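You operate a simulated robot arm through the tools that you are given. There is no shell and no other tool. Be economical: measure what you need, move in short steps, check, and stop when the job is done.

You run a simulated two-armed robot. Do the job below in one go: nothing can be reset, and whatever is moved stays where it is left.

JOB
Rinse the wiper cassette clean in the trough.
Fine: open the trough lid, pass the cassette from one hand to the other, lay it in, shut the lid and press the rinse key twice. Where these are worked on the way, their far stop is far enough and under half their travel is too little: trough lid.

Only the result counts: the job must be done as asked and must still hold three seconds after the hand-in. Knocking over, shifting, dropping, spilling or breaking anything else fails it. Lids that push on must go on centred and level and be pressed home; caps that screw on are set level and turned clockwise until they are tight.

ROBOT AND FRAMES
Two 6-joint arms with two-finger parallel grippers on one trunk, on a base that drives. Base frame: it is fixed to the floor where the robot stands at the start and does not move with it; the origin is under the middle of the robot, x ahead of it, y to its left, z up; the surface under the hand at the start is at about z = 850. Units: mm, degrees, N and s.
The left shoulder is at the start at [70, 166, 1432], the right one opposite. With the tool pointing down near the work surface each hand reaches from about 380 to 800 mm from the robot's upright axis, wherever it stands, measured 20 degrees to its own side. Places, roughly: rinse key [600, -200, 900]; rinse trough [700, 0, 900]; trough inside [600, 0, 900]; trough lid [600, 0, 900]. Payload 3.91 kg a hand.
The TCP of each hand is the grasp point between the finger pads, 30 mm short of the fingertips. In the tool frame z runs along the fingers and y along their closing line. The gripper opens to 110 mm. The fingers are 20 mm wide and 10 mm thick; the gripper's body (48 by 112 mm) begins 55 mm behind the TCP.
Orientation is that of the tool frame in the base frame, as a unit quaternion [x, y, z, w]. With the fingers straight down and closing along the base's y, the tool's x points along the base's -x, its y along +y and its z along -z.

CONTROLS
- The arms move only by the tool drive_tool. It takes "left_increments", "right_increments" or both (then of equal length, played together; a hand with none holds still); each is a list of rows, each a list of 7 numbers: the opening, from 0 (shut) to 1 (fully open), then the shift along the tool's x, y, z in mm, then the turn, a rotation vector about the tool's x, y, z in degrees. In form: [[claw, x, y, z, rx, ry, rz], ...]. A call has 1 to 8 rows; each row is the pose to reach, as a shift and turn from the pose commanded when the call began, along the tool's axes at that moment. Each row takes 0.2 s and may step no farther than 50 mm and 8.6 degrees from the row before; otherwise, or with a gripper value out of range, the whole call is refused. Where a pose cannot be reached the arm comes as near as it can. A force on the tool above 50 N (or 10 N above the force at the start of the call, whichever is more), or a blocked arm, ends the call early, and 0.2 s more pass. Each finger travels about 108 mm/s and halts on what it meets, pressing with about 43 N; the grip force reading is that of the motor and also rises with nothing between the fingers. The clock runs only during rows and for 0.2 s after the last one: add rows that repeat a pose to give the fingers time. The reply holds the time, the measured pose of the TCP, the force on the tool along the base axes, the opening and the grip force, in the units named above and with some noise, with the torque about the TCP (base axes, N m) and any sound that the robot's microphone picked up, and new pictures: "show" is both (left out), scene, wrist or none (wrist: the cameras of the hands that moved).
- Cameras (640 x 400 px; columns grow to the right, rows downward): "scene" is now at [116.3, -16.1, 1628.6]; the picture's right is [-0.22, -0.98, 0.00], its down [-0.84, 0.19, -0.52] and it looks along [0.50, -0.11, -0.86] (base axes); focal length 261 px, centre (320, 200). "left" rides on the left gripper at [77, -7, -114] in its tool frame; the picture's right is [0.09, 1.00, 0.00], its down [-0.80, 0.07, -0.59] and it looks along [-0.59, 0.05, 0.80] (tool axes); focal length 270 px, centre (320, 200). "right" rides on the right gripper at [77, 7, -114] in its tool frame; the picture's right is [-0.09, 1.00, 0.00], its down [-0.80, -0.07, -0.59] and it looks along [-0.59, -0.05, 0.80] (tool axes); focal length 270 px, centre (320, 200).
- move_column(by): slides the trunk up (or, below 0, down) by that many mm; the arms and the scene camera ride with it, the base frame stays. It gives what a move gives, with no picture.
- steer(legs): drives the robot by 1 to 6 legs, each [ahead, left, turn to the left] in mm, mm and degrees, along the robot's own axes; the way and the turn of a leg run together, so that a leg with both is an arc; at most 1500 mm and 180 degrees a leg. The arms and the cameras ride along, it lands a little off, and it stops where it bumps. It gives what a move gives, and a new picture of the scene camera.
- aim_head(pan, tilt): turns the head with the scene camera to pan (to the left, within 86 degrees either way) and tilt (down, from -29 to 69), counted from straight ahead of the robot. It gives what a move gives, and a new picture of the scene camera.
- pixel_to_xyz(camera, pixels): for up to 12 pixels [column, row] of the newest picture of that camera ("zoom" is the newest enlarged one), the place [x, y, z] in the base frame of the surface seen there, good to about 2 mm. No time passes.
- enlarge(camera, box): a new picture of the part [left, top, right, bottom] of that camera's present view, enlarged. No time passes.
- job_done(): hands the job in; it is judged then, once.

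Go step by step. Measure first, check grasps and placings, and put right what went wrong. The budget is 80 turns and 260 pictures, counting those below and the enlarged ones. Unless the task says otherwise, let go and move clear before handing in, and close with one line.

The tools are called after "Call:" as name(argument=value, ...) on one line, values as JSON. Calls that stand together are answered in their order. drive_tool: Moves the arms, as the interface text tells. Its arguments: {"type":"object","properties":{"left_increments":{"type":"array","items":{"type":"array","items":{"type":"number"}}},"right_increments":{"type":"array","items":{"type":"array","items":{"type":"number"}}},"show":{"type":"string","enum":["both","scene","wrist","none"]}},"required":[]} The other tools are called the same way: move_column (by) slides the trunk up or down; steer (legs) drives the base; aim_head (pan, tilt) turns the head that bears the scene camera; pixel_to_xyz (camera, pixels) gives the place of the surface under pixels of a picture; enlarge (camera, box) takes an enlarged picture of a part of a camera's view; job_done () hands the job in.

At the start:

```text
clock: 0.0
left_position: [695.0, 92.0, 1000.0]
left_orientation: [0.0, 1.0, -0.001, 0.0]
left_force: [-0.3, 0.0, 0.5]
left_wrist_torque: [0.0, -0.02, -0.02]
left_finger_gap: 110.0
left_gripper_force: 0.1
right_position: [482.9, -343.1, 999.5]
right_orientation: [0.0, 1.0, 0.001, 0.001]
right_force: [0.3, 1.1, 0.1]
right_wrist_torque: [0.01, -0.02, 0.02]
right_finger_gap: 110.1
right_gripper_force: 0.1
trunk travel left (down, up): [-927.0, 13.0]
robot x, y, heading: [-3.4, 2.6, 0.1]
head pan, tilt: [-12.7, 58.9]
```

scene: 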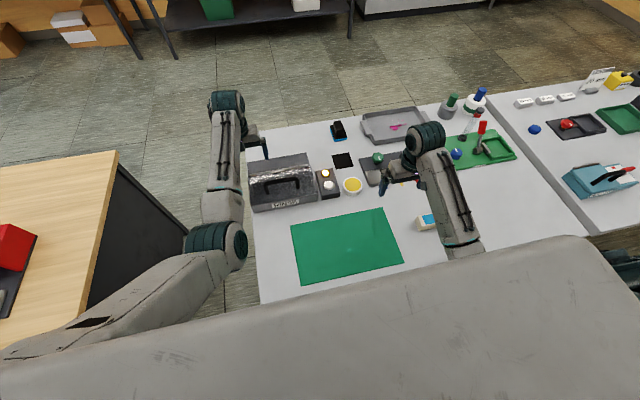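
right: 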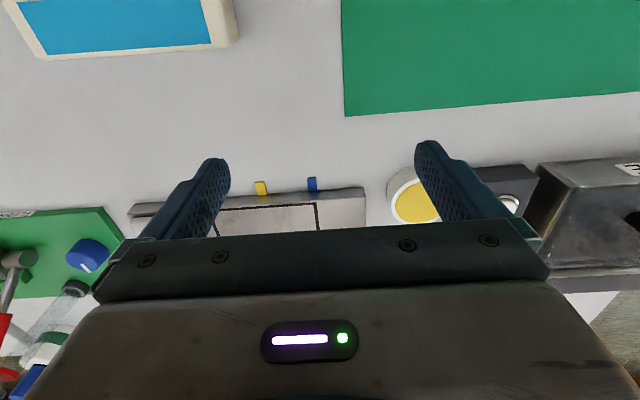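
left: 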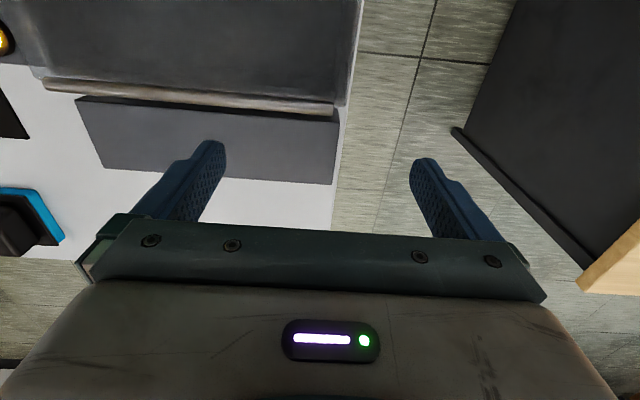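

The scene shows the trough with a handled lid near (282,182), a key unit near (328,182) and several objects on the table. I'll enlarge these areas to identify the cassette.

Call:
enlarge(camera="scene", box=[235, 110, 395, 220])

Call:
enlarge(camera="scene", box=[340, 80, 530, 240])

```text
3.64 times, centred on (315, 165) of scene
```

zoom: 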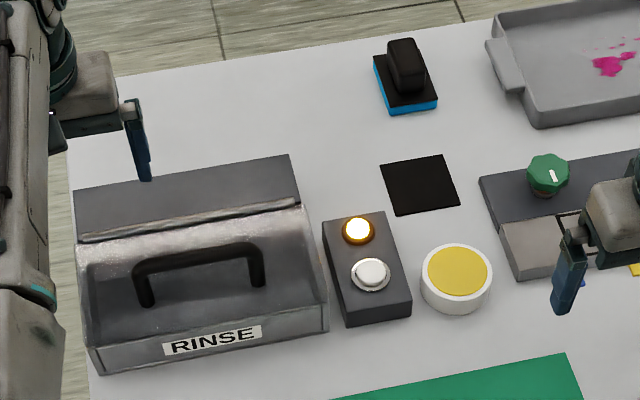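

```text
2.50 times, centred on (435, 160) of scene
```

zoom: 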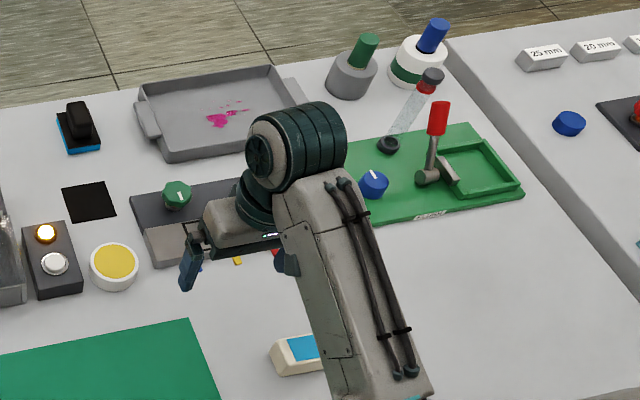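

The cream block with a blue face (right view, upper left) may be the cassette, and so may the black/blue block at zoom (400,75). I'll look closer.

Call:
enlarge(camera="right", box=[0, 0, 320, 240])

Call:
enlarge(camera="scene", box=[320, 110, 370, 145])

Call:
enlarge(camera="scene", box=[500, 50, 640, 230])

```text
1.67 times, centred on (160, 120) of right
```

zoom: 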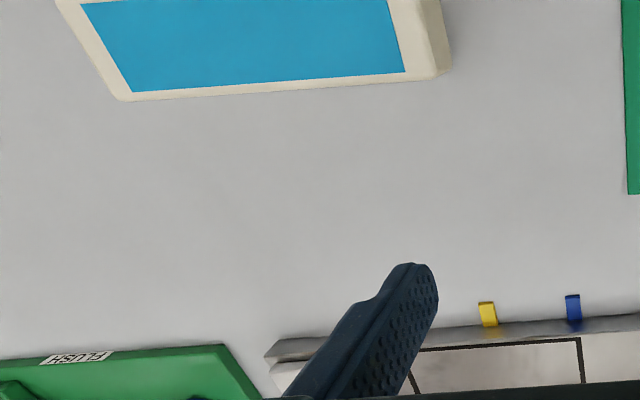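

```text
11.43 times, centred on (345, 128) of scene
```

zoom: 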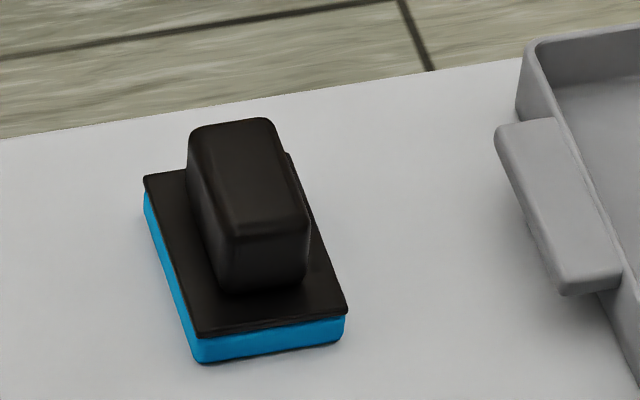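

```text
2.22 times, centred on (570, 140) of scene
```

zoom: 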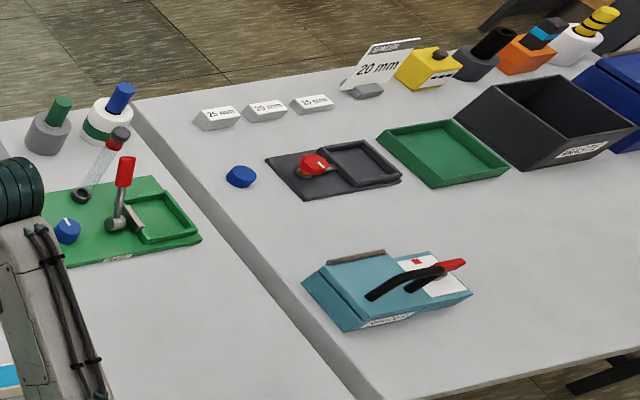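

The cream case with a blue pad looks like the wiper cassette. I'll measure it and the trough.

Call:
pixel_to_xyz(camera="right", pixels=[[50, 56], [220, 44], [130, 30], [236, 40], [225, 5], [130, 2], [280, 100]])

Call:
pixel_to_xyz(camera="scene", pixels=[[255, 172], [309, 158], [260, 206], [315, 196], [272, 186], [284, 178], [298, 181], [324, 173], [328, 184], [350, 188], [418, 222], [428, 229]])

Call:
enlarge(camera="scene", box=[240, 140, 350, 220])

```text
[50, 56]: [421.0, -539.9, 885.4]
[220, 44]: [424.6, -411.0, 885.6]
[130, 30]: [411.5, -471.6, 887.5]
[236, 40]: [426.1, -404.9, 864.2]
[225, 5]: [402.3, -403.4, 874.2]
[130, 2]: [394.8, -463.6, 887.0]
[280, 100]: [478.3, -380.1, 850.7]
```

```text
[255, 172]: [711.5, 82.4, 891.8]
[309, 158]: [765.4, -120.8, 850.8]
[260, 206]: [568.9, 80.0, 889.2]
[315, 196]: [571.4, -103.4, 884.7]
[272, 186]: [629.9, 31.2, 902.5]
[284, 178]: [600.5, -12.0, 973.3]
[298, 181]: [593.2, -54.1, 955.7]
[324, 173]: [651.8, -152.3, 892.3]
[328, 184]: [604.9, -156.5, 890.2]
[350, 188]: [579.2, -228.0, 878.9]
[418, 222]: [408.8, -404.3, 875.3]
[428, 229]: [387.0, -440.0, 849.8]
```

```text
5.00 times, centred on (295, 180) of scene
```

zoom: 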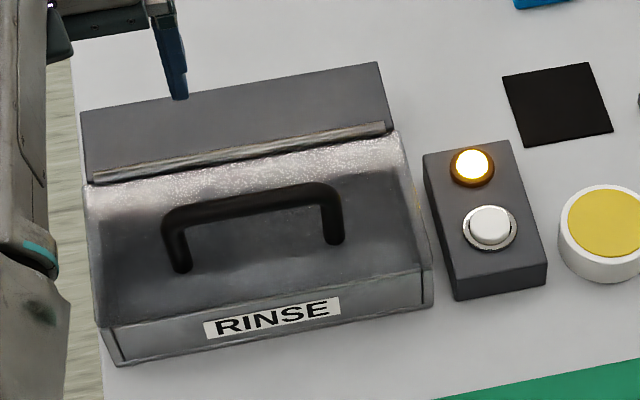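

I'll lift both hands back to get wrist views of the lid and the cassette.

Call:
drive_tool(left_increments=[[1, 0, 0, -45, 0, 0, 0], [1, 30, -15, -80, 0, 0, 0], [1, 60, -30, -115, 0, 0, 0], [1, 100, -50, -130, 0, 0, 0], [1, 140, -70, -130, 0, 0, 0]], right_increments=[[1, 20, -20, -30, 0, 0, 0], [1, 55, -45, -50, 0, 0, 0], [1, 90, -70, -70, 0, 0, 0], [1, 120, -100, -90, 0, 0, 0], [1, 140, -130, -100, 0, 0, 0]])

```text
clock: 1.4
left_position: [644.6, 100.4, 1082.7]
left_orientation: [-0.022, 0.999, 0.034, 0.021]
left_force: [-0.5, -0.3, -0.4]
left_wrist_torque: [-0.01, 0.0, 0.0]
left_finger_gap: 110.1
left_gripper_force: 0.0
left hand out of reach, approached as far as the arm can: row 3, 4, 5
right_position: [357.5, -451.0, 1089.3]
right_orientation: [0.001, 1.0, 0.002, 0.002]
right_force: [0.2, -0.6, -0.6]
right_wrist_torque: [-0.01, 0.01, 0.01]
right_finger_gap: 109.9
right_gripper_force: 0.1
right hand out of reach, approached as far as the arm can: row 1, 5
trunk travel left (down, up): [-927.0, 13.0]
robot x, y, heading: [-0.1, 1.6, 0.2]
head pan, tilt: [-12.7, 58.9]
stopped in row 5 (left hand): the arm was blocked; the commanded pose is now the measured one
```

scene: 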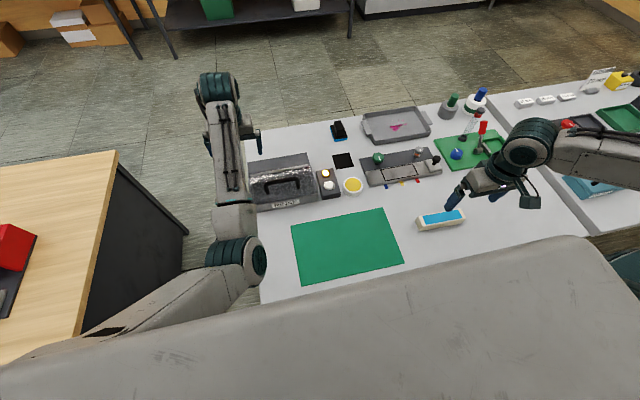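
right: 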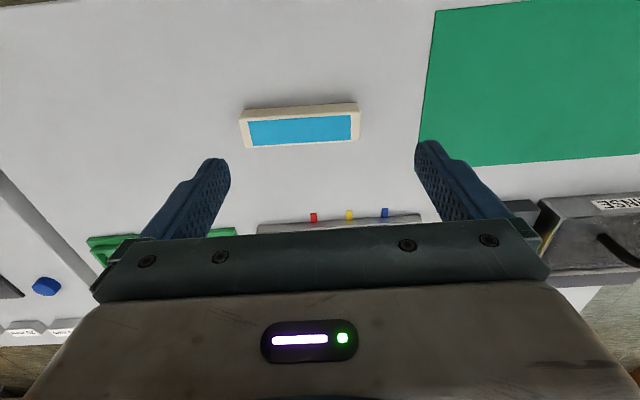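
left: 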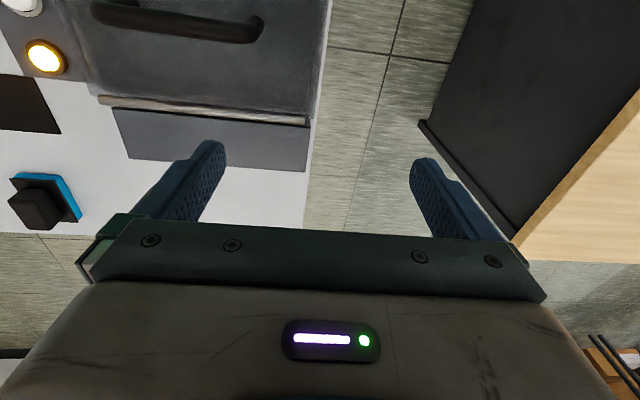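

The cream/blue block is now fully visible at scene (441,219), and the gray device at (400,168) is revealed. I'll enlarge and measure.

Call:
enlarge(camera="scene", box=[340, 130, 520, 240])

Call:
pixel_to_xyz(camera="right", pixels=[[248, 120], [350, 115], [250, 146], [350, 140], [300, 130], [359, 120], [242, 130], [300, 108]])

Call:
enlarge(camera="left", box=[0, 0, 340, 200])

Call:
pixel_to_xyz(camera="left", pixels=[[100, 10], [256, 40], [170, 28], [95, 22], [270, 20], [100, 98], [305, 120], [130, 157], [305, 168], [310, 110], [200, 70], [320, 60]])

```text
3.56 times, centred on (430, 185) of scene
```

zoom: 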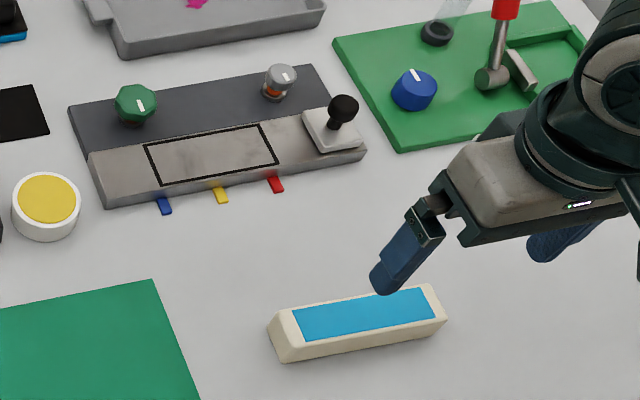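

```text
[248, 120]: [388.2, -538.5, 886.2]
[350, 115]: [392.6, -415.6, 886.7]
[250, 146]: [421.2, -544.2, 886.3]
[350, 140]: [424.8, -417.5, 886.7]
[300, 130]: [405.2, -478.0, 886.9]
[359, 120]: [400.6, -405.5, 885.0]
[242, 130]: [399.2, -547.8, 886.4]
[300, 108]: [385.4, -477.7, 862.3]
```

```text
1.88 times, centred on (170, 100) of left
```

zoom: 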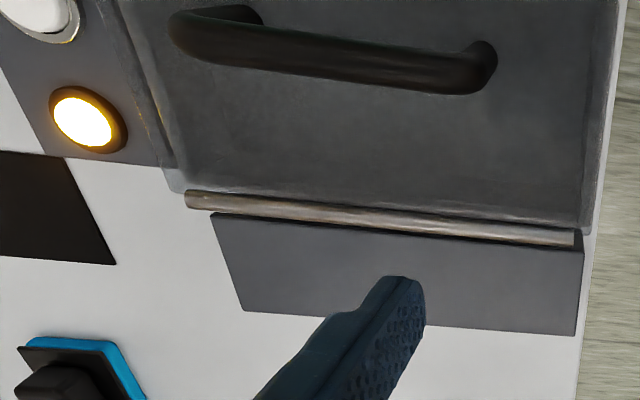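

```text
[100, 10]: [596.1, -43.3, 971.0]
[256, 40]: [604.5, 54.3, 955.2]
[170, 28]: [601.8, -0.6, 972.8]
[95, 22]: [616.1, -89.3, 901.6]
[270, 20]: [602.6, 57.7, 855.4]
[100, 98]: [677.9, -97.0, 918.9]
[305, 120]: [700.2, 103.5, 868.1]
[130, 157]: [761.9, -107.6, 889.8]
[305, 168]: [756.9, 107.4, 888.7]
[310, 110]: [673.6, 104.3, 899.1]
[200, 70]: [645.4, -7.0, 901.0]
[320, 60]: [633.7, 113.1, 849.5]
```

The cassette is centered at about (405,-479), top at 886, long along y. The lid handle bar runs along y at about (600,5,968), and the hinge is near x≈690. I'll straighten the left hand and lower it towards the handle.

Call:
drive_tool(left_increments=[[1, 0, -20, 20, 3.9, 2.4, 2.5], [1, 0, -45, 45, 3.9, 2.4, 2.5], [1, 0, -45, 45, 3.9, 2.4, 2.5]], show="none")

```text
clock: 2.2
left_position: [652.2, 73.6, 1035.7]
left_orientation: [-0.007, 1.0, 0.009, 0.005]
left_force: [-0.5, 0.1, -0.2]
left_wrist_torque: [-0.02, 0.0, 0.04]
left_finger_gap: 110.1
left_gripper_force: 0.0
right_position: [354.5, -451.2, 1090.5]
right_orientation: [0.001, 1.0, 0.003, 0.001]
right_force: [-0.2, -1.3, -1.0]
right_wrist_torque: [0.03, 0.01, -0.01]
right_finger_gap: 109.8
right_gripper_force: 0.0
trunk travel left (down, up): [-927.0, 13.0]
robot x, y, heading: [3.1, 0.3, -0.1]
head pan, tilt: [-12.7, 58.9]
```

Orientation is nearly straight. Next I'll yaw the left hand by +90 and the right by -90, so the cameras face outward.

Call:
drive_tool(left_increments=[[1, 0, 0, 0, 0, 0, 8.5], [1, 0, 0, 0, 0, 0, 17], [1, 0, 0, 0, 0, 0, 25.5], [1, 0, 0, 0, 0, 0, 34], [1, 0, 0, 0, 0, 0, 42.5], [1, 0, 0, 0, 0, 0, 51], [1, 0, 0, 0, 0, 0, 59.5], [1, 0, 0, 0, 0, 0, 68]], right_increments=[[1, 0, 0, 0, 0, 0, -8.5], [1, 0, 0, 0, 0, 0, -17], [1, 0, 0, 0, 0, 0, -25.5], [1, 0, 0, 0, 0, 0, -34], [1, 0, 0, 0, 0, 0, -42.5], [1, 0, 0, 0, 0, 0, -51], [1, 0, 0, 0, 0, 0, -59.5], [1, 0, 0, 0, 0, 0, -68]], show="none")

Call:
drive_tool(left_increments=[[1, 0, 0, 0, 0, 0, 7], [1, 0, 0, 0, 0, 0, 14], [1, 0, 0, 0, 0, 0, 21], [1, 0, 0, 0, 0, 0, 21]], right_increments=[[1, 0, 0, 0, 0, 0, -7], [1, 0, 0, 0, 0, 0, -14], [1, 0, 0, 0, 0, 0, -21], [1, 0, 0, 0, 0, 0, -21]])

```text
clock: 4.0
left_position: [652.4, 73.5, 1037.2]
left_orientation: [0.554, 0.832, 0.01, -0.001]
left_force: [0.3, -0.9, 0.3]
left_wrist_torque: [0.01, -0.01, -0.04]
left_finger_gap: 110.3
left_gripper_force: 0.0
right_position: [355.2, -451.0, 1090.6]
right_orientation: [-0.559, 0.829, 0.001, 0.003]
right_force: [0.4, -0.4, -0.6]
right_wrist_torque: [-0.02, -0.01, 0.04]
right_finger_gap: 110.0
right_gripper_force: 0.0
trunk travel left (down, up): [-927.0, 13.0]
robot x, y, heading: [-4.2, 2.5, -0.2]
head pan, tilt: [-12.7, 58.9]
```

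```text
clock: 5.0
left_position: [652.5, 73.9, 1037.7]
left_orientation: [0.697, 0.717, 0.009, -0.003]
left_force: [-0.6, 0.1, 0.8]
left_wrist_torque: [0.03, 0.03, 0.04]
left_finger_gap: 110.0
left_gripper_force: 0.1
right_position: [354.8, -450.4, 1090.1]
right_orientation: [-0.701, 0.713, 0.001, 0.002]
right_force: [0.4, -0.2, -0.4]
right_wrist_torque: [-0.02, -0.02, -0.02]
right_finger_gap: 109.9
right_gripper_force: 0.1
trunk travel left (down, up): [-927.0, 13.0]
robot x, y, heading: [2.5, -0.9, -0.1]
head pan, tilt: [-12.7, 58.9]
```

scene: 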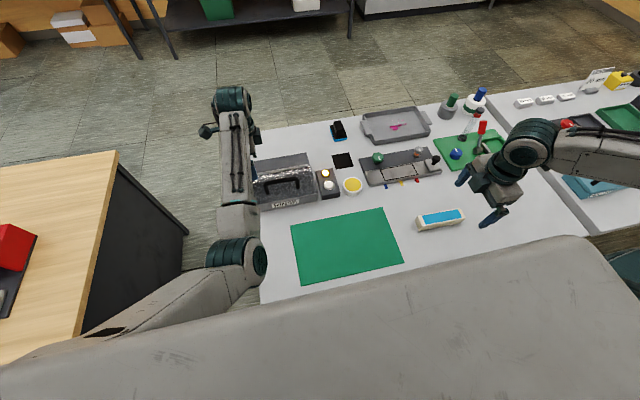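
right: 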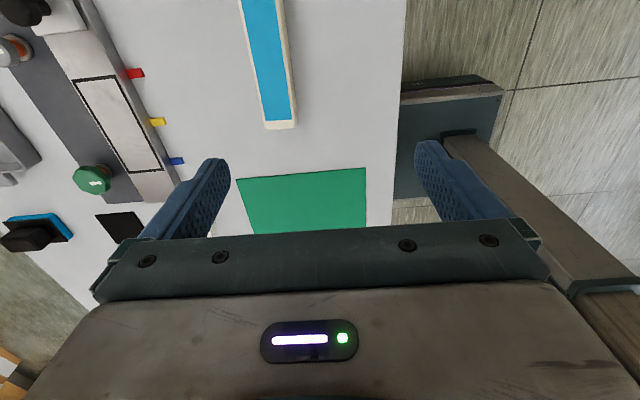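
left: 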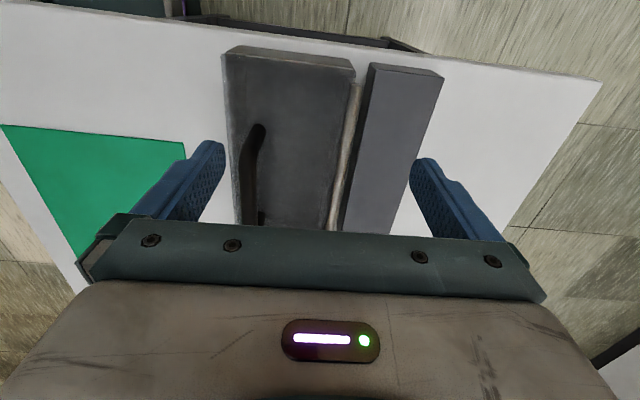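

Left view shows the handle bar at (258,130)–(262,220). I'll move the left hand above the bar and measure again.

Call:
drive_tool(left_increments=[[1, -34, -27, 0, 0, 0, 1.6], [1, -67, -53, 0, 0, 0, 1.6], [1, -67, -53, 0, 0, 0, 1.6]], show="wrist")

```text
clock: 6.0
left_position: [654.4, 90.9, 1042.3]
left_orientation: [0.695, 0.718, 0.042, -0.006]
left_force: [0.3, 0.8, 0.8]
left_wrist_torque: [-0.04, 0.0, 0.0]
left_finger_gap: 110.0
left_gripper_force: 0.0
left hand out of reach, approached as far as the arm can: row 1, 2, 3
right_position: [353.7, -451.2, 1089.7]
right_orientation: [-0.7, 0.714, 0.001, 0.002]
right_force: [-0.1, 0.4, 0.5]
right_wrist_torque: [-0.01, -0.06, -0.02]
right_finger_gap: 110.2
right_gripper_force: 0.1
trunk travel left (down, up): [-927.0, 13.0]
robot x, y, heading: [2.2, 0.4, -0.1]
head pan, tilt: [-12.7, 58.9]
stopped in row 3 (left hand): the arm was blocked; the commanded pose is now the measured one
```

left: 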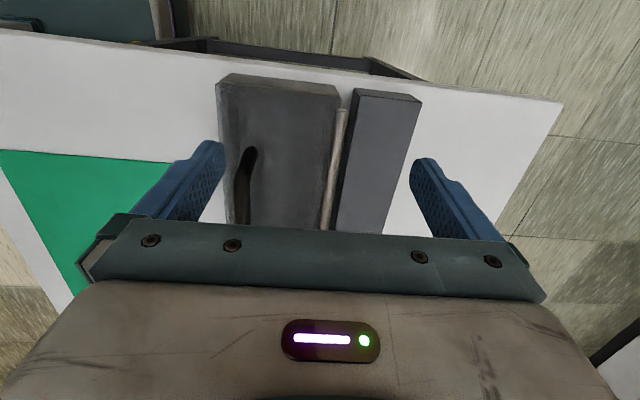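

The left arm can't reach further inward from here. I'll shift the robot right and slightly back so the trough lies on the left arm's own side.

Call:
steer(legs=[[-40, -150, 0]])

```text
clock: 7.4
left_position: [615.4, -55.4, 1040.1]
left_orientation: [0.694, 0.719, 0.04, -0.007]
left_force: [0.7, 0.6, 0.5]
left_wrist_torque: [-0.02, -0.05, -0.03]
left_finger_gap: 110.2
left_gripper_force: 0.1
right_position: [316.3, -597.6, 1091.2]
right_orientation: [-0.7, 0.714, 0.0, 0.002]
right_force: [-0.7, -0.2, 0.0]
right_wrist_torque: [-0.03, -0.02, -0.01]
right_finger_gap: 109.9
right_gripper_force: 0.0
trunk travel left (down, up): [-927.0, 13.0]
robot x, y, heading: [-42.7, -148.8, 0.0]
head pan, tilt: [-12.7, 58.9]
```

scene: 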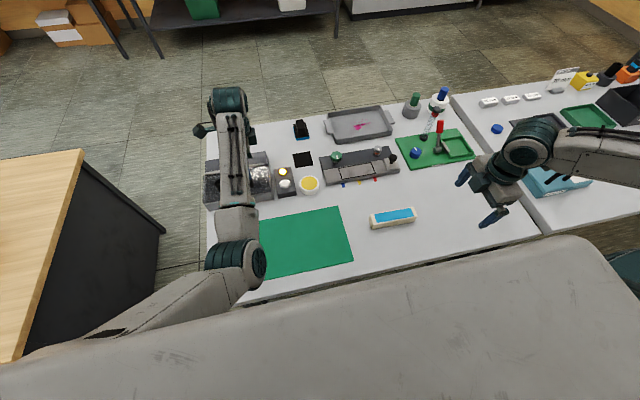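

I'll move the left hand over the bar, with a leveling correction.

Call:
drive_tool(left_increments=[[1, 30, -6, 0, 2.7, -3.8, 2.0], [1, 60, -12, 3, 2.7, -3.8, 2.0], [1, 60, -12, 3, 2.7, -3.8, 2.0]], show="both")

```text
clock: 8.2
left_position: [599.3, 2.9, 1043.2]
left_orientation: [0.707, 0.707, 0.002, -0.002]
left_force: [0.4, -0.1, -0.2]
left_wrist_torque: [0.01, 0.0, -0.03]
left_finger_gap: 109.9
left_gripper_force: 0.0
right_position: [314.8, -601.7, 1089.7]
right_orientation: [-0.7, 0.714, 0.002, 0.004]
right_force: [0.6, -0.4, -0.7]
right_wrist_torque: [0.02, -0.02, 0.01]
right_finger_gap: 110.2
right_gripper_force: 0.1
trunk travel left (down, up): [-927.0, 13.0]
robot x, y, heading: [-38.1, -149.7, 0.2]
head pan, tilt: [-12.7, 58.9]
```

scene: 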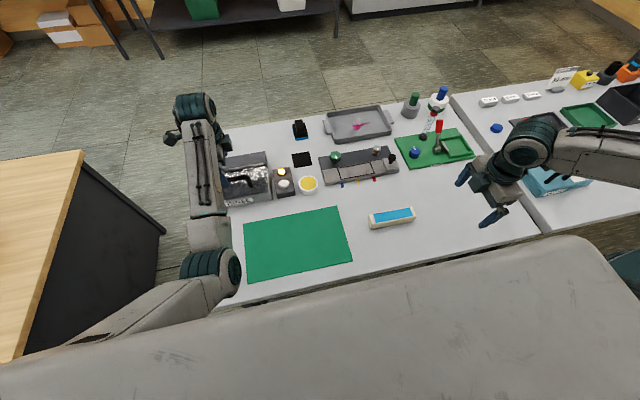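
left: 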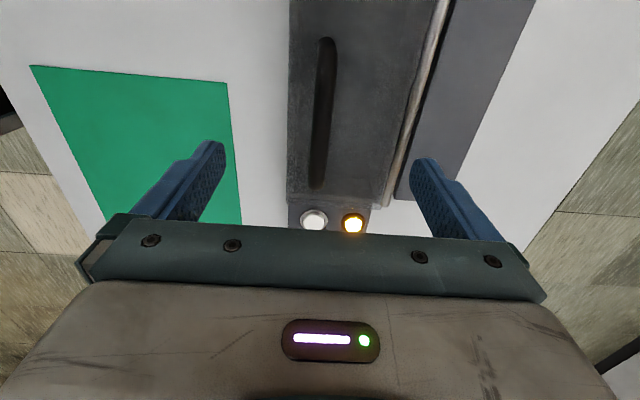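

Excellent view: the bar runs from (328,45) to (316,185), and the button (313,220) and lamp (353,222) are visible. I'll measure them.

Call:
pixel_to_xyz(camera="left", pixels=[[328, 60], [323, 110], [317, 170], [330, 42], [314, 186], [290, 120], [405, 160], [430, 60], [313, 220], [353, 222], [290, 200], [460, 120]])

Call:
enlarge(camera="left", box=[240, 0, 500, 240])

```text
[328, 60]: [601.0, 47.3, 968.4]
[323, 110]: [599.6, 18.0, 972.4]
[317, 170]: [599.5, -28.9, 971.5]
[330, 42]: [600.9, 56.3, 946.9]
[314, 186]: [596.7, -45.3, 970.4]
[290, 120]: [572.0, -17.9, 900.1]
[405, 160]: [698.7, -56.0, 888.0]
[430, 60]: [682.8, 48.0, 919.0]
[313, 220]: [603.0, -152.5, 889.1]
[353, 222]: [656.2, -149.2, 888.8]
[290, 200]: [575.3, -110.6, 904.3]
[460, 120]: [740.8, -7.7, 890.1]
```

```text
1.67 times, centred on (370, 120) of left
```

zoom: 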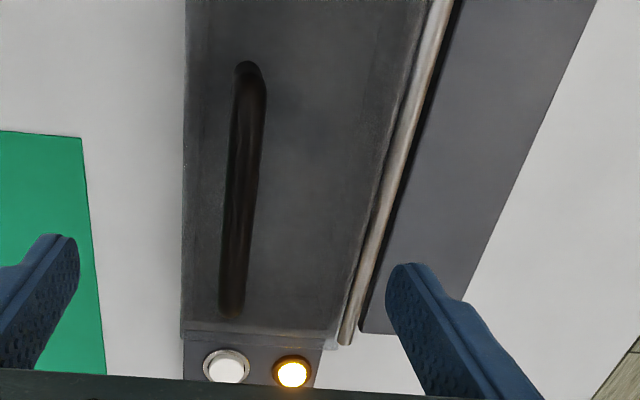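

The bar is at x≈600 with its top at z≈972. I'll lower the TCP to z≈966 and close.

Call:
drive_tool(left_increments=[[1, 0, 1, 40, 0, 0, 0], [1, 0, 1, 77, 0, 0, 0], [0.5, 0, 1, 77, 0, 0, 0], [0, 0, 1, 77, 0, 0, 0], [0, 0, 1, 77, 0, 0, 0], [0, 0, 1, 77, 0, 0, 0]], show="wrist")

```text
clock: 9.6
left_position: [599.8, 3.0, 965.7]
left_orientation: [0.707, 0.707, 0.001, -0.001]
left_force: [-2.8, -1.9, -0.5]
left_wrist_torque: [-0.68, 0.13, -0.03]
left_finger_gap: 13.5
left_gripper_force: 45.3
right_position: [313.9, -600.9, 1090.9]
right_orientation: [-0.7, 0.714, 0.0, 0.004]
right_force: [-0.6, -0.2, 0.5]
right_wrist_torque: [-0.01, 0.06, 0.0]
right_finger_gap: 110.2
right_gripper_force: 0.0
trunk travel left (down, up): [-927.0, 13.0]
robot x, y, heading: [-37.9, -145.9, -0.0]
head pan, tilt: [-12.7, 58.9]
```

left: 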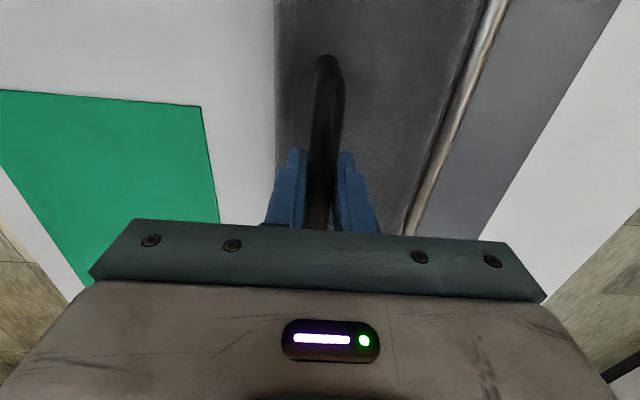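

The bar is gripped (gap 13.5). I'll raise the lid along its arc for the first 48°.

Call:
drive_tool(left_increments=[[0, 0, 6, -8.5, 0, 0, 0], [0, 0, 13.1, -16.3, 0, 0, 0], [0, 0, 21, -23.5, 0, 0, 0], [0, 0, 29.3, -29.6, 0, 0, 0], [0, 0, 38.5, -34.8, 0, 0, 0], [0, 0, 47.9, -39.2, 0, 0, 0], [0, 0, 58, -42.5, 0, 0, 0], [0, 0, 68, -44.7, 0, 0, 0]], show="both")

```text
clock: 11.4
left_position: [668.7, 3.1, 1011.8]
left_orientation: [0.707, 0.707, 0.001, -0.001]
left_force: [-3.5, 3.9, 1.3]
left_wrist_torque: [0.28, 0.2, -0.02]
left_finger_gap: 13.8
left_gripper_force: 45.0
right_position: [314.5, -599.1, 1089.5]
right_orientation: [-0.7, 0.714, 0.0, 0.002]
right_force: [0.3, 0.0, 0.3]
right_wrist_torque: [0.01, 0.04, 0.03]
right_finger_gap: 109.9
right_gripper_force: 0.0
trunk travel left (down, up): [-927.0, 13.0]
robot x, y, heading: [-38.4, -146.8, 0.0]
head pan, tilt: [-12.7, 58.9]
```

scene: 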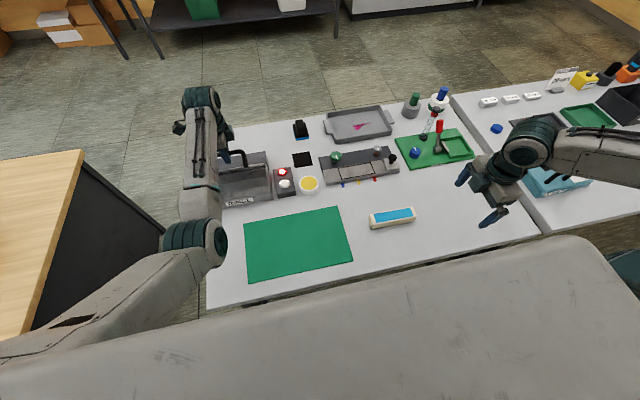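
left: 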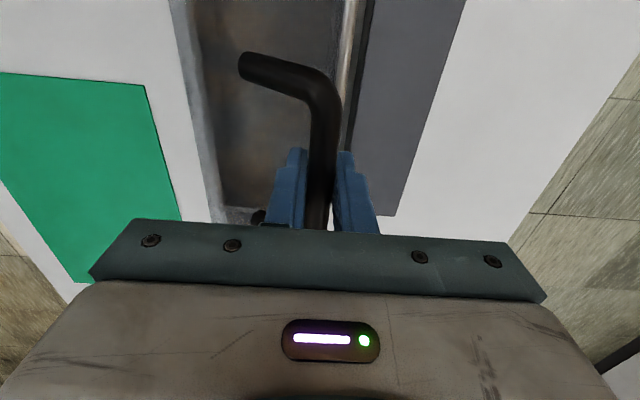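

The lid is following (lamp turned red, forces low). I'll continue the arc to ~96°.

Call:
drive_tool(left_increments=[[0, 0, 10.4, -1.1, 0, 0, 0], [0, 0, 20.9, -1.2, 0, 0, 0], [0, 0, 31.3, -0.1, 0, 0, 0], [0, 0, 41.6, 2, 0, 0, 0], [0, 0, 51.5, 5.2, 0, 0, 0], [0, 0, 61.1, 9.4, 0, 0, 0], [0, 0, 70.2, 14.5, 0, 0, 0], [0, 0, 78.7, 20.7, 0, 0, 0]], show="both")

```text
clock: 13.2
left_position: [746.9, 3.1, 989.2]
left_orientation: [0.708, 0.706, -0.001, -0.002]
left_force: [-11.9, 4.6, -8.7]
left_wrist_torque: [-0.38, 0.14, -0.06]
left_finger_gap: 14.0
left_gripper_force: 45.0
right_position: [314.8, -598.9, 1090.5]
right_orientation: [-0.701, 0.713, 0.0, 0.003]
right_force: [0.4, 0.2, 0.2]
right_wrist_torque: [0.0, -0.02, -0.02]
right_finger_gap: 109.6
right_gripper_force: 0.2
trunk travel left (down, up): [-927.0, 13.0]
robot x, y, heading: [-40.7, -144.9, -0.1]
head pan, tilt: [-12.7, 58.9]
```

scene: 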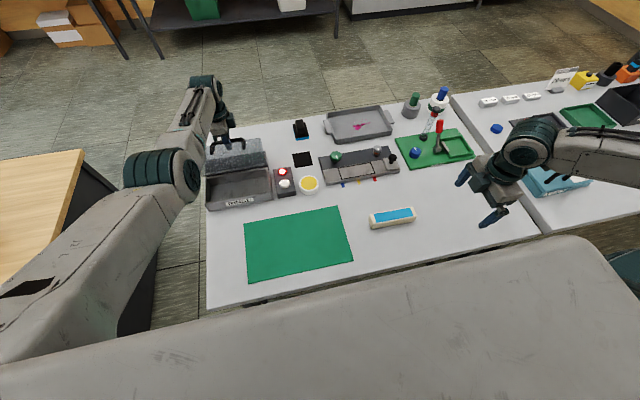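
left: 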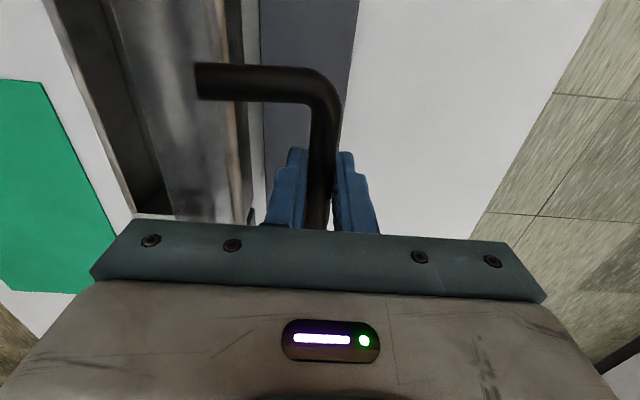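

The lid is about 96° open with slight resistance, probably at the stop. I'll release and rise.

Call:
drive_tool(left_increments=[[0.25, 0, 0, 0, 0, 0, 0], [0.4, 0, 0, 0, 0, 0, 0], [0.4, 0, 0, -25, 0, 0, 0], [0.4, 0, 0, -50, 0, 0, 0], [0.4, 0, 0, -75, 0, 0, 0], [0.4, 0, 0, -90, 0, 0, 0]], show="both")

```text
clock: 14.6
left_position: [747.2, 2.4, 1078.5]
left_orientation: [0.707, 0.707, 0.001, -0.001]
left_force: [-0.6, -1.0, 0.0]
left_wrist_torque: [-0.01, -0.02, -0.04]
left_finger_gap: 44.1
left_gripper_force: 0.0
right_position: [314.4, -599.4, 1090.3]
right_orientation: [-0.7, 0.714, 0.0, 0.003]
right_force: [-0.2, 0.6, -0.4]
right_wrist_torque: [0.01, 0.0, 0.02]
right_finger_gap: 110.3
right_gripper_force: 0.1
trunk travel left (down, up): [-927.0, 13.0]
robot x, y, heading: [-38.3, -147.3, -0.1]
head pan, tilt: [-12.7, 58.9]
```

scene: 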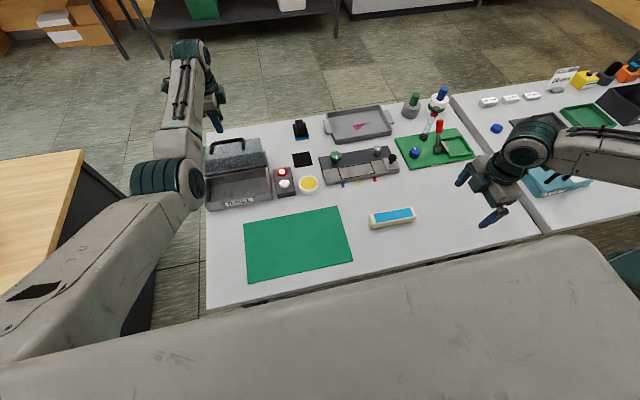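
left: 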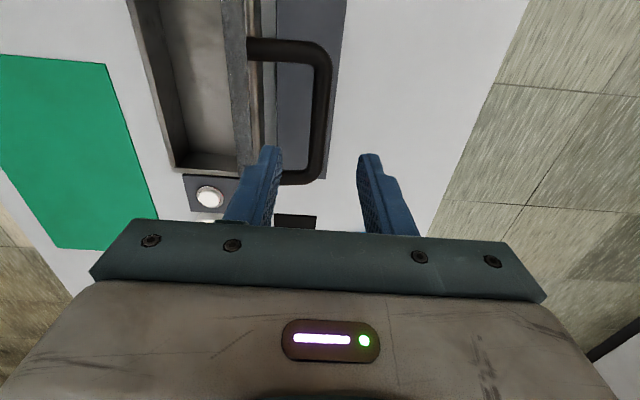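

The lid stays open. I'll measure the inside and the lid position.

Call:
pixel_to_xyz(camera="left", pixels=[[200, 80], [210, 150], [170, 60], [175, 165], [240, 170], [240, 60], [325, 100], [240, 20], [208, 195]])

Call:
enlarge(camera="scene", box=[190, 120, 330, 220])

Call:
pixel_to_xyz(camera="scene", pixels=[[210, 178], [268, 168], [236, 188], [234, 160], [264, 150], [207, 160], [212, 208], [270, 198], [240, 198], [392, 216]])

```text
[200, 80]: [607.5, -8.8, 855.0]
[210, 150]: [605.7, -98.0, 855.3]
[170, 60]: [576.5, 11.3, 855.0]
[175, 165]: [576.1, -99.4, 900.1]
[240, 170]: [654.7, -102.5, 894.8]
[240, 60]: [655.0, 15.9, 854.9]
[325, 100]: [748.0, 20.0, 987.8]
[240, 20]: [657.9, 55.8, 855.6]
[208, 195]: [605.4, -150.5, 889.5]
```

```text
4.00 times, centred on (260, 170) of scene
```

zoom: 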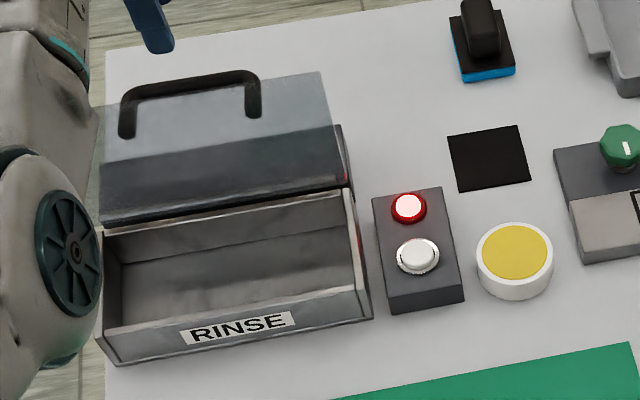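

```text
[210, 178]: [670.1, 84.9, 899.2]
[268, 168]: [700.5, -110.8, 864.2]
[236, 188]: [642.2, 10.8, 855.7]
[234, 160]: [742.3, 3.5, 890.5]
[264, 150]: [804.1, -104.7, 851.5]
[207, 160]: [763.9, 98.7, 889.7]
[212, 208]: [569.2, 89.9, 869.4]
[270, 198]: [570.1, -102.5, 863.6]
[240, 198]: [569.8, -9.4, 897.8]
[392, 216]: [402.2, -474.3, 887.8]
```

The trough interior spans x≈576–664, y≈±97, with the floor at 855. Next I'll hover the right hand over the right end of the cassette.

Call:
drive_tool(right_increments=[[1, -27, -30, 0, 0, 0, 0], [1, -54, -60, 20, 0, 0, 0], [1, -82, -89, 45, 0, 0, 0], [1, -82, -89, 90, 0, 0, 0], [1, -82, -89, 130, 0, 0, 0], [1, -82, -89, 155, 0, 0, 0]], show="both")

```text
clock: 16.0
left_position: [747.3, 3.2, 1078.6]
left_orientation: [0.707, 0.707, 0.0, -0.001]
left_force: [0.5, -0.7, 0.3]
left_wrist_torque: [0.0, -0.02, -0.03]
left_finger_gap: 43.9
left_gripper_force: 0.2
right_position: [405.8, -516.0, 934.5]
right_orientation: [-0.701, 0.713, 0.001, 0.001]
right_force: [0.1, -0.4, 0.2]
right_wrist_torque: [0.03, -0.03, 0.04]
right_finger_gap: 110.0
right_gripper_force: 0.1
right hand out of reach, approached as far as the arm can: row 3
trunk travel left (down, up): [-927.0, 13.0]
robot x, y, heading: [-39.2, -149.6, 0.2]
head pan, tilt: [-12.7, 58.9]
```

scene: 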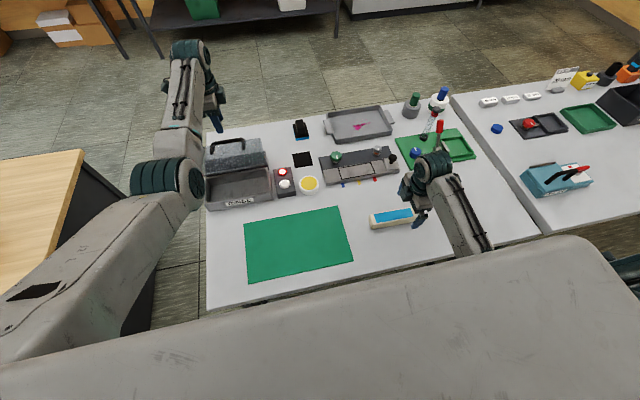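
right: 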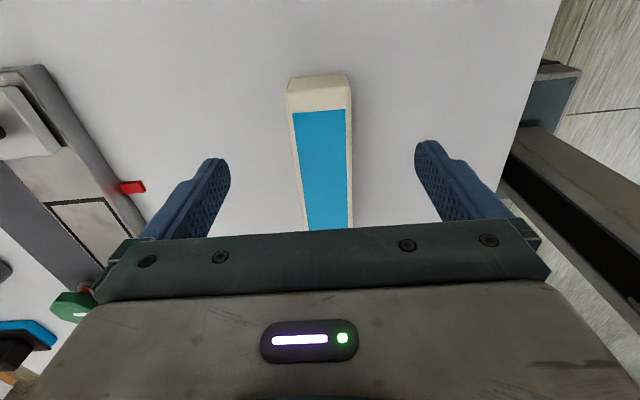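

The hand is centered across the cassette. I'll quickly check the end, then descend and grip.

Call:
pixel_to_xyz(camera="right", pixels=[[318, 90], [318, 76], [290, 100], [350, 100], [298, 200], [352, 200], [320, 160]])

Call:
drive_tool(right_increments=[[1, 4, 0, 30, 0, 0, 0], [1, 4, 0, 50, 0, 0, 0], [0.6, 4, 0, 50, 0, 0, 0], [0.2, 4, 0, 50, 0, 0, 0], [0.1, 4, 0, 50, 0, 0, 0], [0.1, 4, 0, 50, 0, 0, 0]], show="wrist")

```text
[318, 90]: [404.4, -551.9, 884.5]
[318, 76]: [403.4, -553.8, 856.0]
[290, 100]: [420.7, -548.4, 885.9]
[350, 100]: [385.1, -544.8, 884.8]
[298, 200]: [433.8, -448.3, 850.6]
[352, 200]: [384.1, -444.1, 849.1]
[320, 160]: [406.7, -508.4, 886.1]
```

```text
clock: 17.4
left_position: [747.5, 2.2, 1078.0]
left_orientation: [0.707, 0.707, 0.001, -0.001]
left_force: [1.1, -0.4, -0.7]
left_wrist_torque: [0.04, 0.0, 0.02]
left_finger_gap: 43.9
left_gripper_force: 0.0
right_position: [406.3, -522.8, 885.1]
right_orientation: [-0.7, 0.714, 0.001, 0.003]
right_force: [1.0, 0.1, -0.9]
right_wrist_torque: [-0.06, -0.01, 0.01]
right_finger_gap: 39.6
right_gripper_force: 42.9
trunk travel left (down, up): [-927.0, 13.0]
robot x, y, heading: [-41.0, -152.3, -0.0]
head pan, tilt: [-12.7, 58.9]
```

right: 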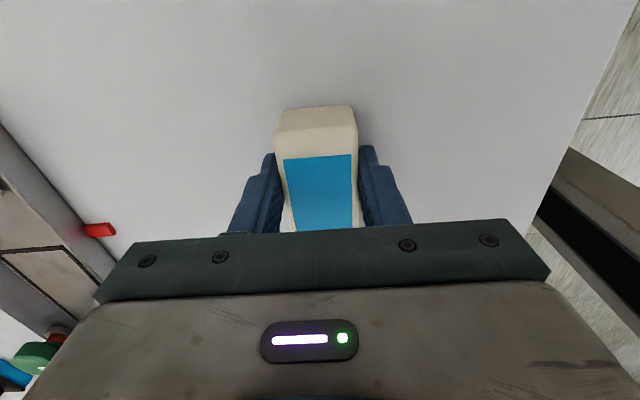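

The cassette is gripped (gap 39.6). I'll lift it with the right hand while bringing the left hand back over the lid and inward, to test its reach.

Call:
drive_tool(left_increments=[[0.7, 0, -45, 0, 0, 0, 0], [0.7, 0, -90, 0, 0, 0, 0], [0.7, -30, -130, 20, 0, 0, 0], [0.7, -60, -150, 45, 0, 0, 0], [0.7, -90, -170, 70, 0, 0, 0], [0.7, -110, -180, 100, 0, 0, 0]], right_increments=[[0.1, 0, 0, -15, 0, 0, 0], [0.1, 0, 0, -30, 0, 0, 0], [0.1, 0, 0, -45, 0, 0, 0], [0.1, 0, 0, -60, 0, 0, 0], [0.1, 0, 0, -75, 0, 0, 0], [0.1, 0, 0, -80, 0, 0, 0]], show="both")

```text
refused: row 3 steps farther than a row can; nothing moved
```

Call:
drive_tool(left_increments=[[0.7, 0, -45, 0, 0, 0, 0], [0.7, 0, -90, 0, 0, 0, 0], [0.7, -20, -125, 15, 0, 0, 0], [0.7, -50, -145, 40, 0, 0, 0], [0.7, -80, -165, 65, 0, 0, 0], [0.7, -105, -180, 95, 0, 0, 0], [0.7, -110, -180, 105, 0, 0, 0]], right_increments=[[0.1, 0, 0, -15, 0, 0, 0], [0.1, 0, 0, -30, 0, 0, 0], [0.1, 0, 0, -45, 0, 0, 0], [0.1, 0, 0, -60, 0, 0, 0], [0.1, 0, 0, -75, 0, 0, 0], [0.1, 0, 0, -80, 0, 0, 0], [0.1, 0, 0, -80, 0, 0, 0]], show="both")

```text
clock: 19.2
left_position: [613.4, -45.9, 1008.7]
left_orientation: [0.689, 0.722, 0.062, 0.001]
left_force: [0.2, -0.3, -0.2]
left_wrist_torque: [0.01, -0.01, -0.01]
left_finger_gap: 77.1
left_gripper_force: 0.1
right_position: [404.7, -523.2, 965.0]
right_orientation: [-0.701, 0.714, 0.001, 0.002]
right_force: [0.0, -1.0, -1.7]
right_wrist_torque: [-0.08, 0.0, -0.01]
right_finger_gap: 39.3
right_gripper_force: 42.8
trunk travel left (down, up): [-927.0, 13.0]
robot x, y, heading: [-36.1, -147.7, -0.0]
head pan, tilt: [-12.7, 58.9]
stopped in row 7 (left hand): the arm was blocked; the commanded pose is now the measured one
```

scene: 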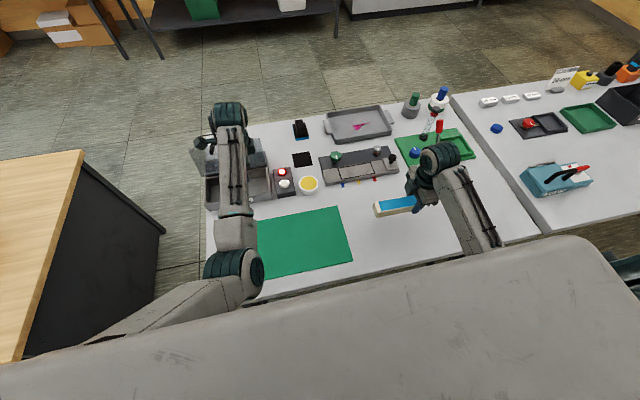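
right: 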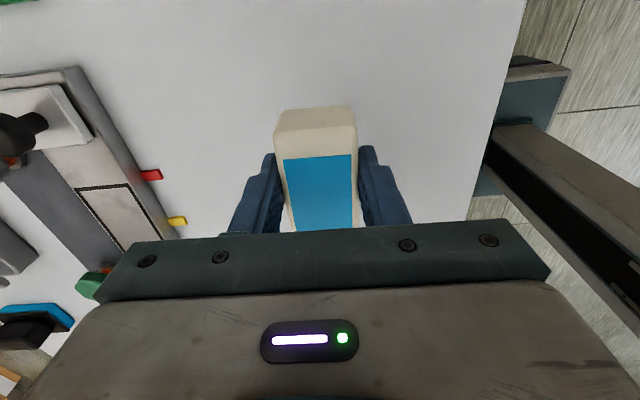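
left: 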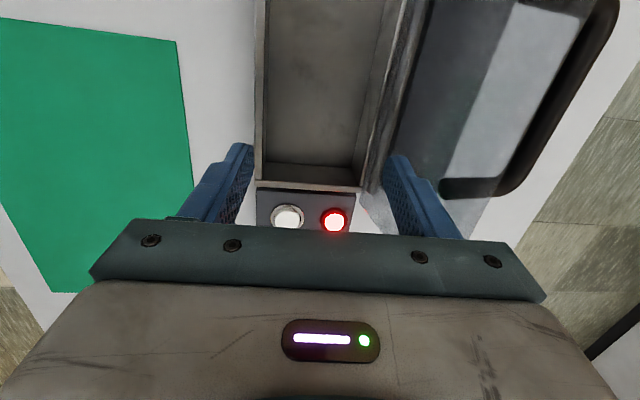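

The left arm's wrist is limited in reaching inward, so I'll hand over with the left hand tilted inward, at a larger reach. I'll back up a little so the handover stays clear of the open lid.

Call:
steer(legs=[[-60, 0, 0]])

```text
clock: 20.2
left_position: [562.6, -45.8, 1002.9]
left_orientation: [0.689, 0.722, 0.059, -0.002]
left_force: [1.7, -0.5, -1.2]
left_wrist_torque: [0.0, 0.05, 0.02]
left_finger_gap: 77.2
left_gripper_force: 0.0
right_position: [354.2, -522.3, 962.4]
right_orientation: [-0.701, 0.714, 0.004, 0.0]
right_force: [0.8, -0.1, -1.5]
right_wrist_torque: [-0.08, 0.09, -0.01]
right_finger_gap: 39.5
right_gripper_force: 42.8
trunk travel left (down, up): [-927.0, 13.0]
robot x, y, heading: [-98.3, -150.8, -0.0]
head pan, tilt: [-12.7, 58.9]
```

scene: 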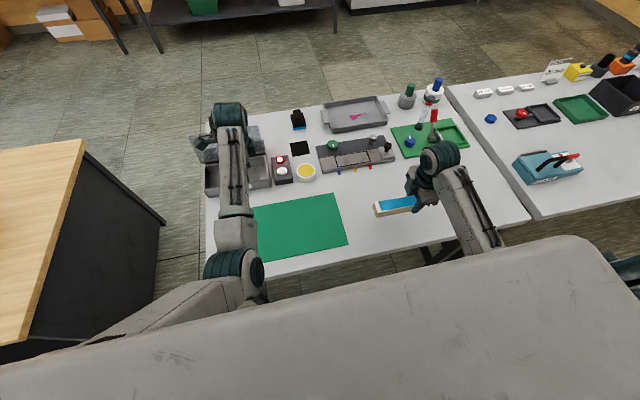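

The left arm's limit isn't clear yet. I'll read where both arms' links are to understand it, and check the obstacle heights on the carrying path.

Call:
pixel_to_xyz(camera="scene", pixels=[[232, 266], [262, 275], [235, 225], [235, 180], [228, 115], [200, 140], [440, 158], [465, 210], [388, 147], [331, 145], [434, 113], [305, 172]])

Call:
aim_head(pan=0, tilt=69)

```text
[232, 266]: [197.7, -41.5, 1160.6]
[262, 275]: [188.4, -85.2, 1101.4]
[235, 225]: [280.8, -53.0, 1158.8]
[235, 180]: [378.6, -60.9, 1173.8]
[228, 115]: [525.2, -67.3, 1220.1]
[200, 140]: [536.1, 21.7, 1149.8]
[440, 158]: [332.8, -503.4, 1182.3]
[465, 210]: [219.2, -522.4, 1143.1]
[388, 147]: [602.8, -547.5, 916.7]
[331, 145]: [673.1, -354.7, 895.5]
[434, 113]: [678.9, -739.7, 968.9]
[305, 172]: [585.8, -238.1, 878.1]
```

```text
clock: 20.9
left_position: [555.8, -45.0, 1008.2]
left_orientation: [0.689, 0.723, 0.062, -0.001]
left_force: [0.2, -0.2, -0.1]
left_wrist_torque: [0.04, -0.01, -0.04]
left_finger_gap: 77.2
left_gripper_force: 0.0
right_position: [347.8, -523.1, 964.9]
right_orientation: [-0.701, 0.713, 0.001, 0.004]
right_force: [-0.1, -0.5, -1.6]
right_wrist_torque: [-0.08, -0.04, -0.02]
right_finger_gap: 39.8
right_gripper_force: 43.2
trunk travel left (down, up): [-927.0, 13.0]
robot x, y, heading: [-98.7, -145.6, 0.3]
head pan, tilt: [0.0, 68.8]
```

scene: 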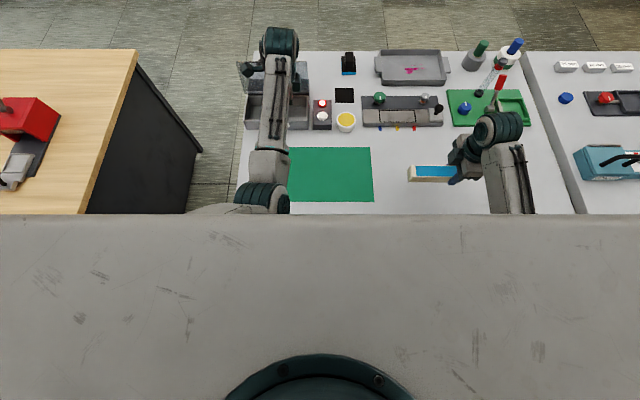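

The elbows are low and the path is clear (tallest object nearby 917). I'll tilt the left hand 30° inward while the right carries the cassette diagonally to about (575,-240,1000).

Call:
drive_tool(left_increments=[[0.7, 0, 0, 0, 1.1, -7, 0.3], [0.7, 0, 0, 0, 2.2, -14, 0.6], [0.7, 0, 0, 0, 3.4, -21, 0.8], [0.7, 0, 0, 0, 4.5, -28, 1.1], [0.7, 0, 0, 0, 5.6, -35.1, 1.4], [0.7, 0, 0, 0, 5.6, -35.1, 1.4]], right_increments=[[0.1, -30, -23, -15, 0, 0, 0], [0.1, -65, -50, -30, 0, 0, 0], [0.1, -101, -78, -35, 0, 0, 0], [0.1, -137, -106, -35, 0, 0, 0], [0.1, -173, -134, -35, 0, 0, 0], [0.1, -210, -162, -35, 0, 0, 0]], show="scene")

```text
clock: 22.3
left_position: [556.6, -44.5, 1007.3]
left_orientation: [0.683, 0.682, -0.185, 0.185]
left_force: [0.4, 0.1, 0.0]
left_wrist_torque: [-0.04, 0.0, -0.03]
left_finger_gap: 76.8
left_gripper_force: 0.0
right_position: [515.9, -315.4, 999.4]
right_orientation: [-0.7, 0.714, 0.0, 0.002]
right_force: [0.2, -0.7, -1.8]
right_wrist_torque: [-0.09, 0.01, 0.01]
right_finger_gap: 39.8
right_gripper_force: 43.1
right hand out of reach, approached as far as the arm can: row 2, 3, 4
trunk travel left (down, up): [-927.0, 13.0]
robot x, y, heading: [-97.9, -150.3, 0.5]
head pan, tilt: [0.0, 68.8]
```

scene: 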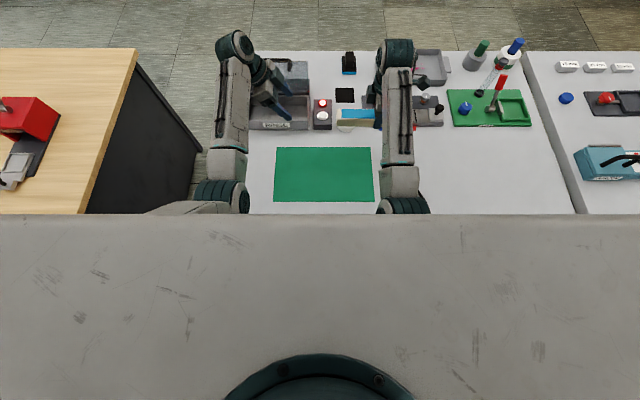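

The tilt succeeded. I'll continue the right hand to about (575,-245) and watch for reach trouble.

Call:
drive_tool(right_increments=[[0.1, -24, -20, 0, 0, 0, 0], [0.1, -48, -40, 0, 0, 0, 0], [0.1, -71, -58, 0, 0, 0, 0], [0.1, -71, -58, 0, 0, 0, 0]], show="scene")

```text
clock: 23.3
left_position: [555.4, -44.4, 1007.3]
left_orientation: [0.684, 0.682, -0.184, 0.184]
left_force: [0.7, 0.6, 0.6]
left_wrist_torque: [0.02, 0.02, -0.02]
left_finger_gap: 76.7
left_gripper_force: 0.1
right_position: [571.7, -246.7, 1001.4]
right_orientation: [-0.701, 0.713, 0.0, 0.002]
right_force: [-0.4, -0.5, -1.6]
right_wrist_torque: [-0.07, 0.0, -0.01]
right_finger_gap: 39.4
right_gripper_force: 42.7
trunk travel left (down, up): [-927.0, 13.0]
robot x, y, heading: [-97.9, -149.6, 0.2]
head pan, tilt: [0.0, 68.8]
```

scene: 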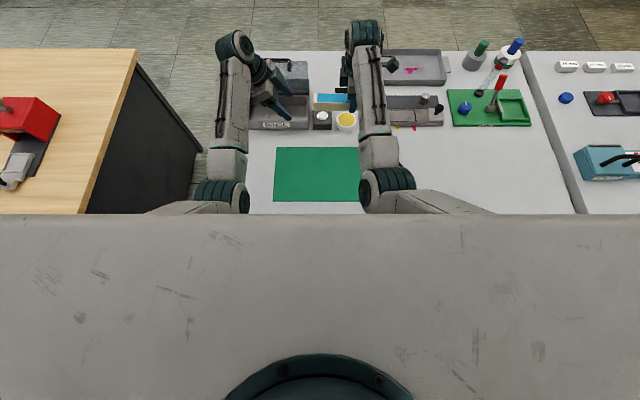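

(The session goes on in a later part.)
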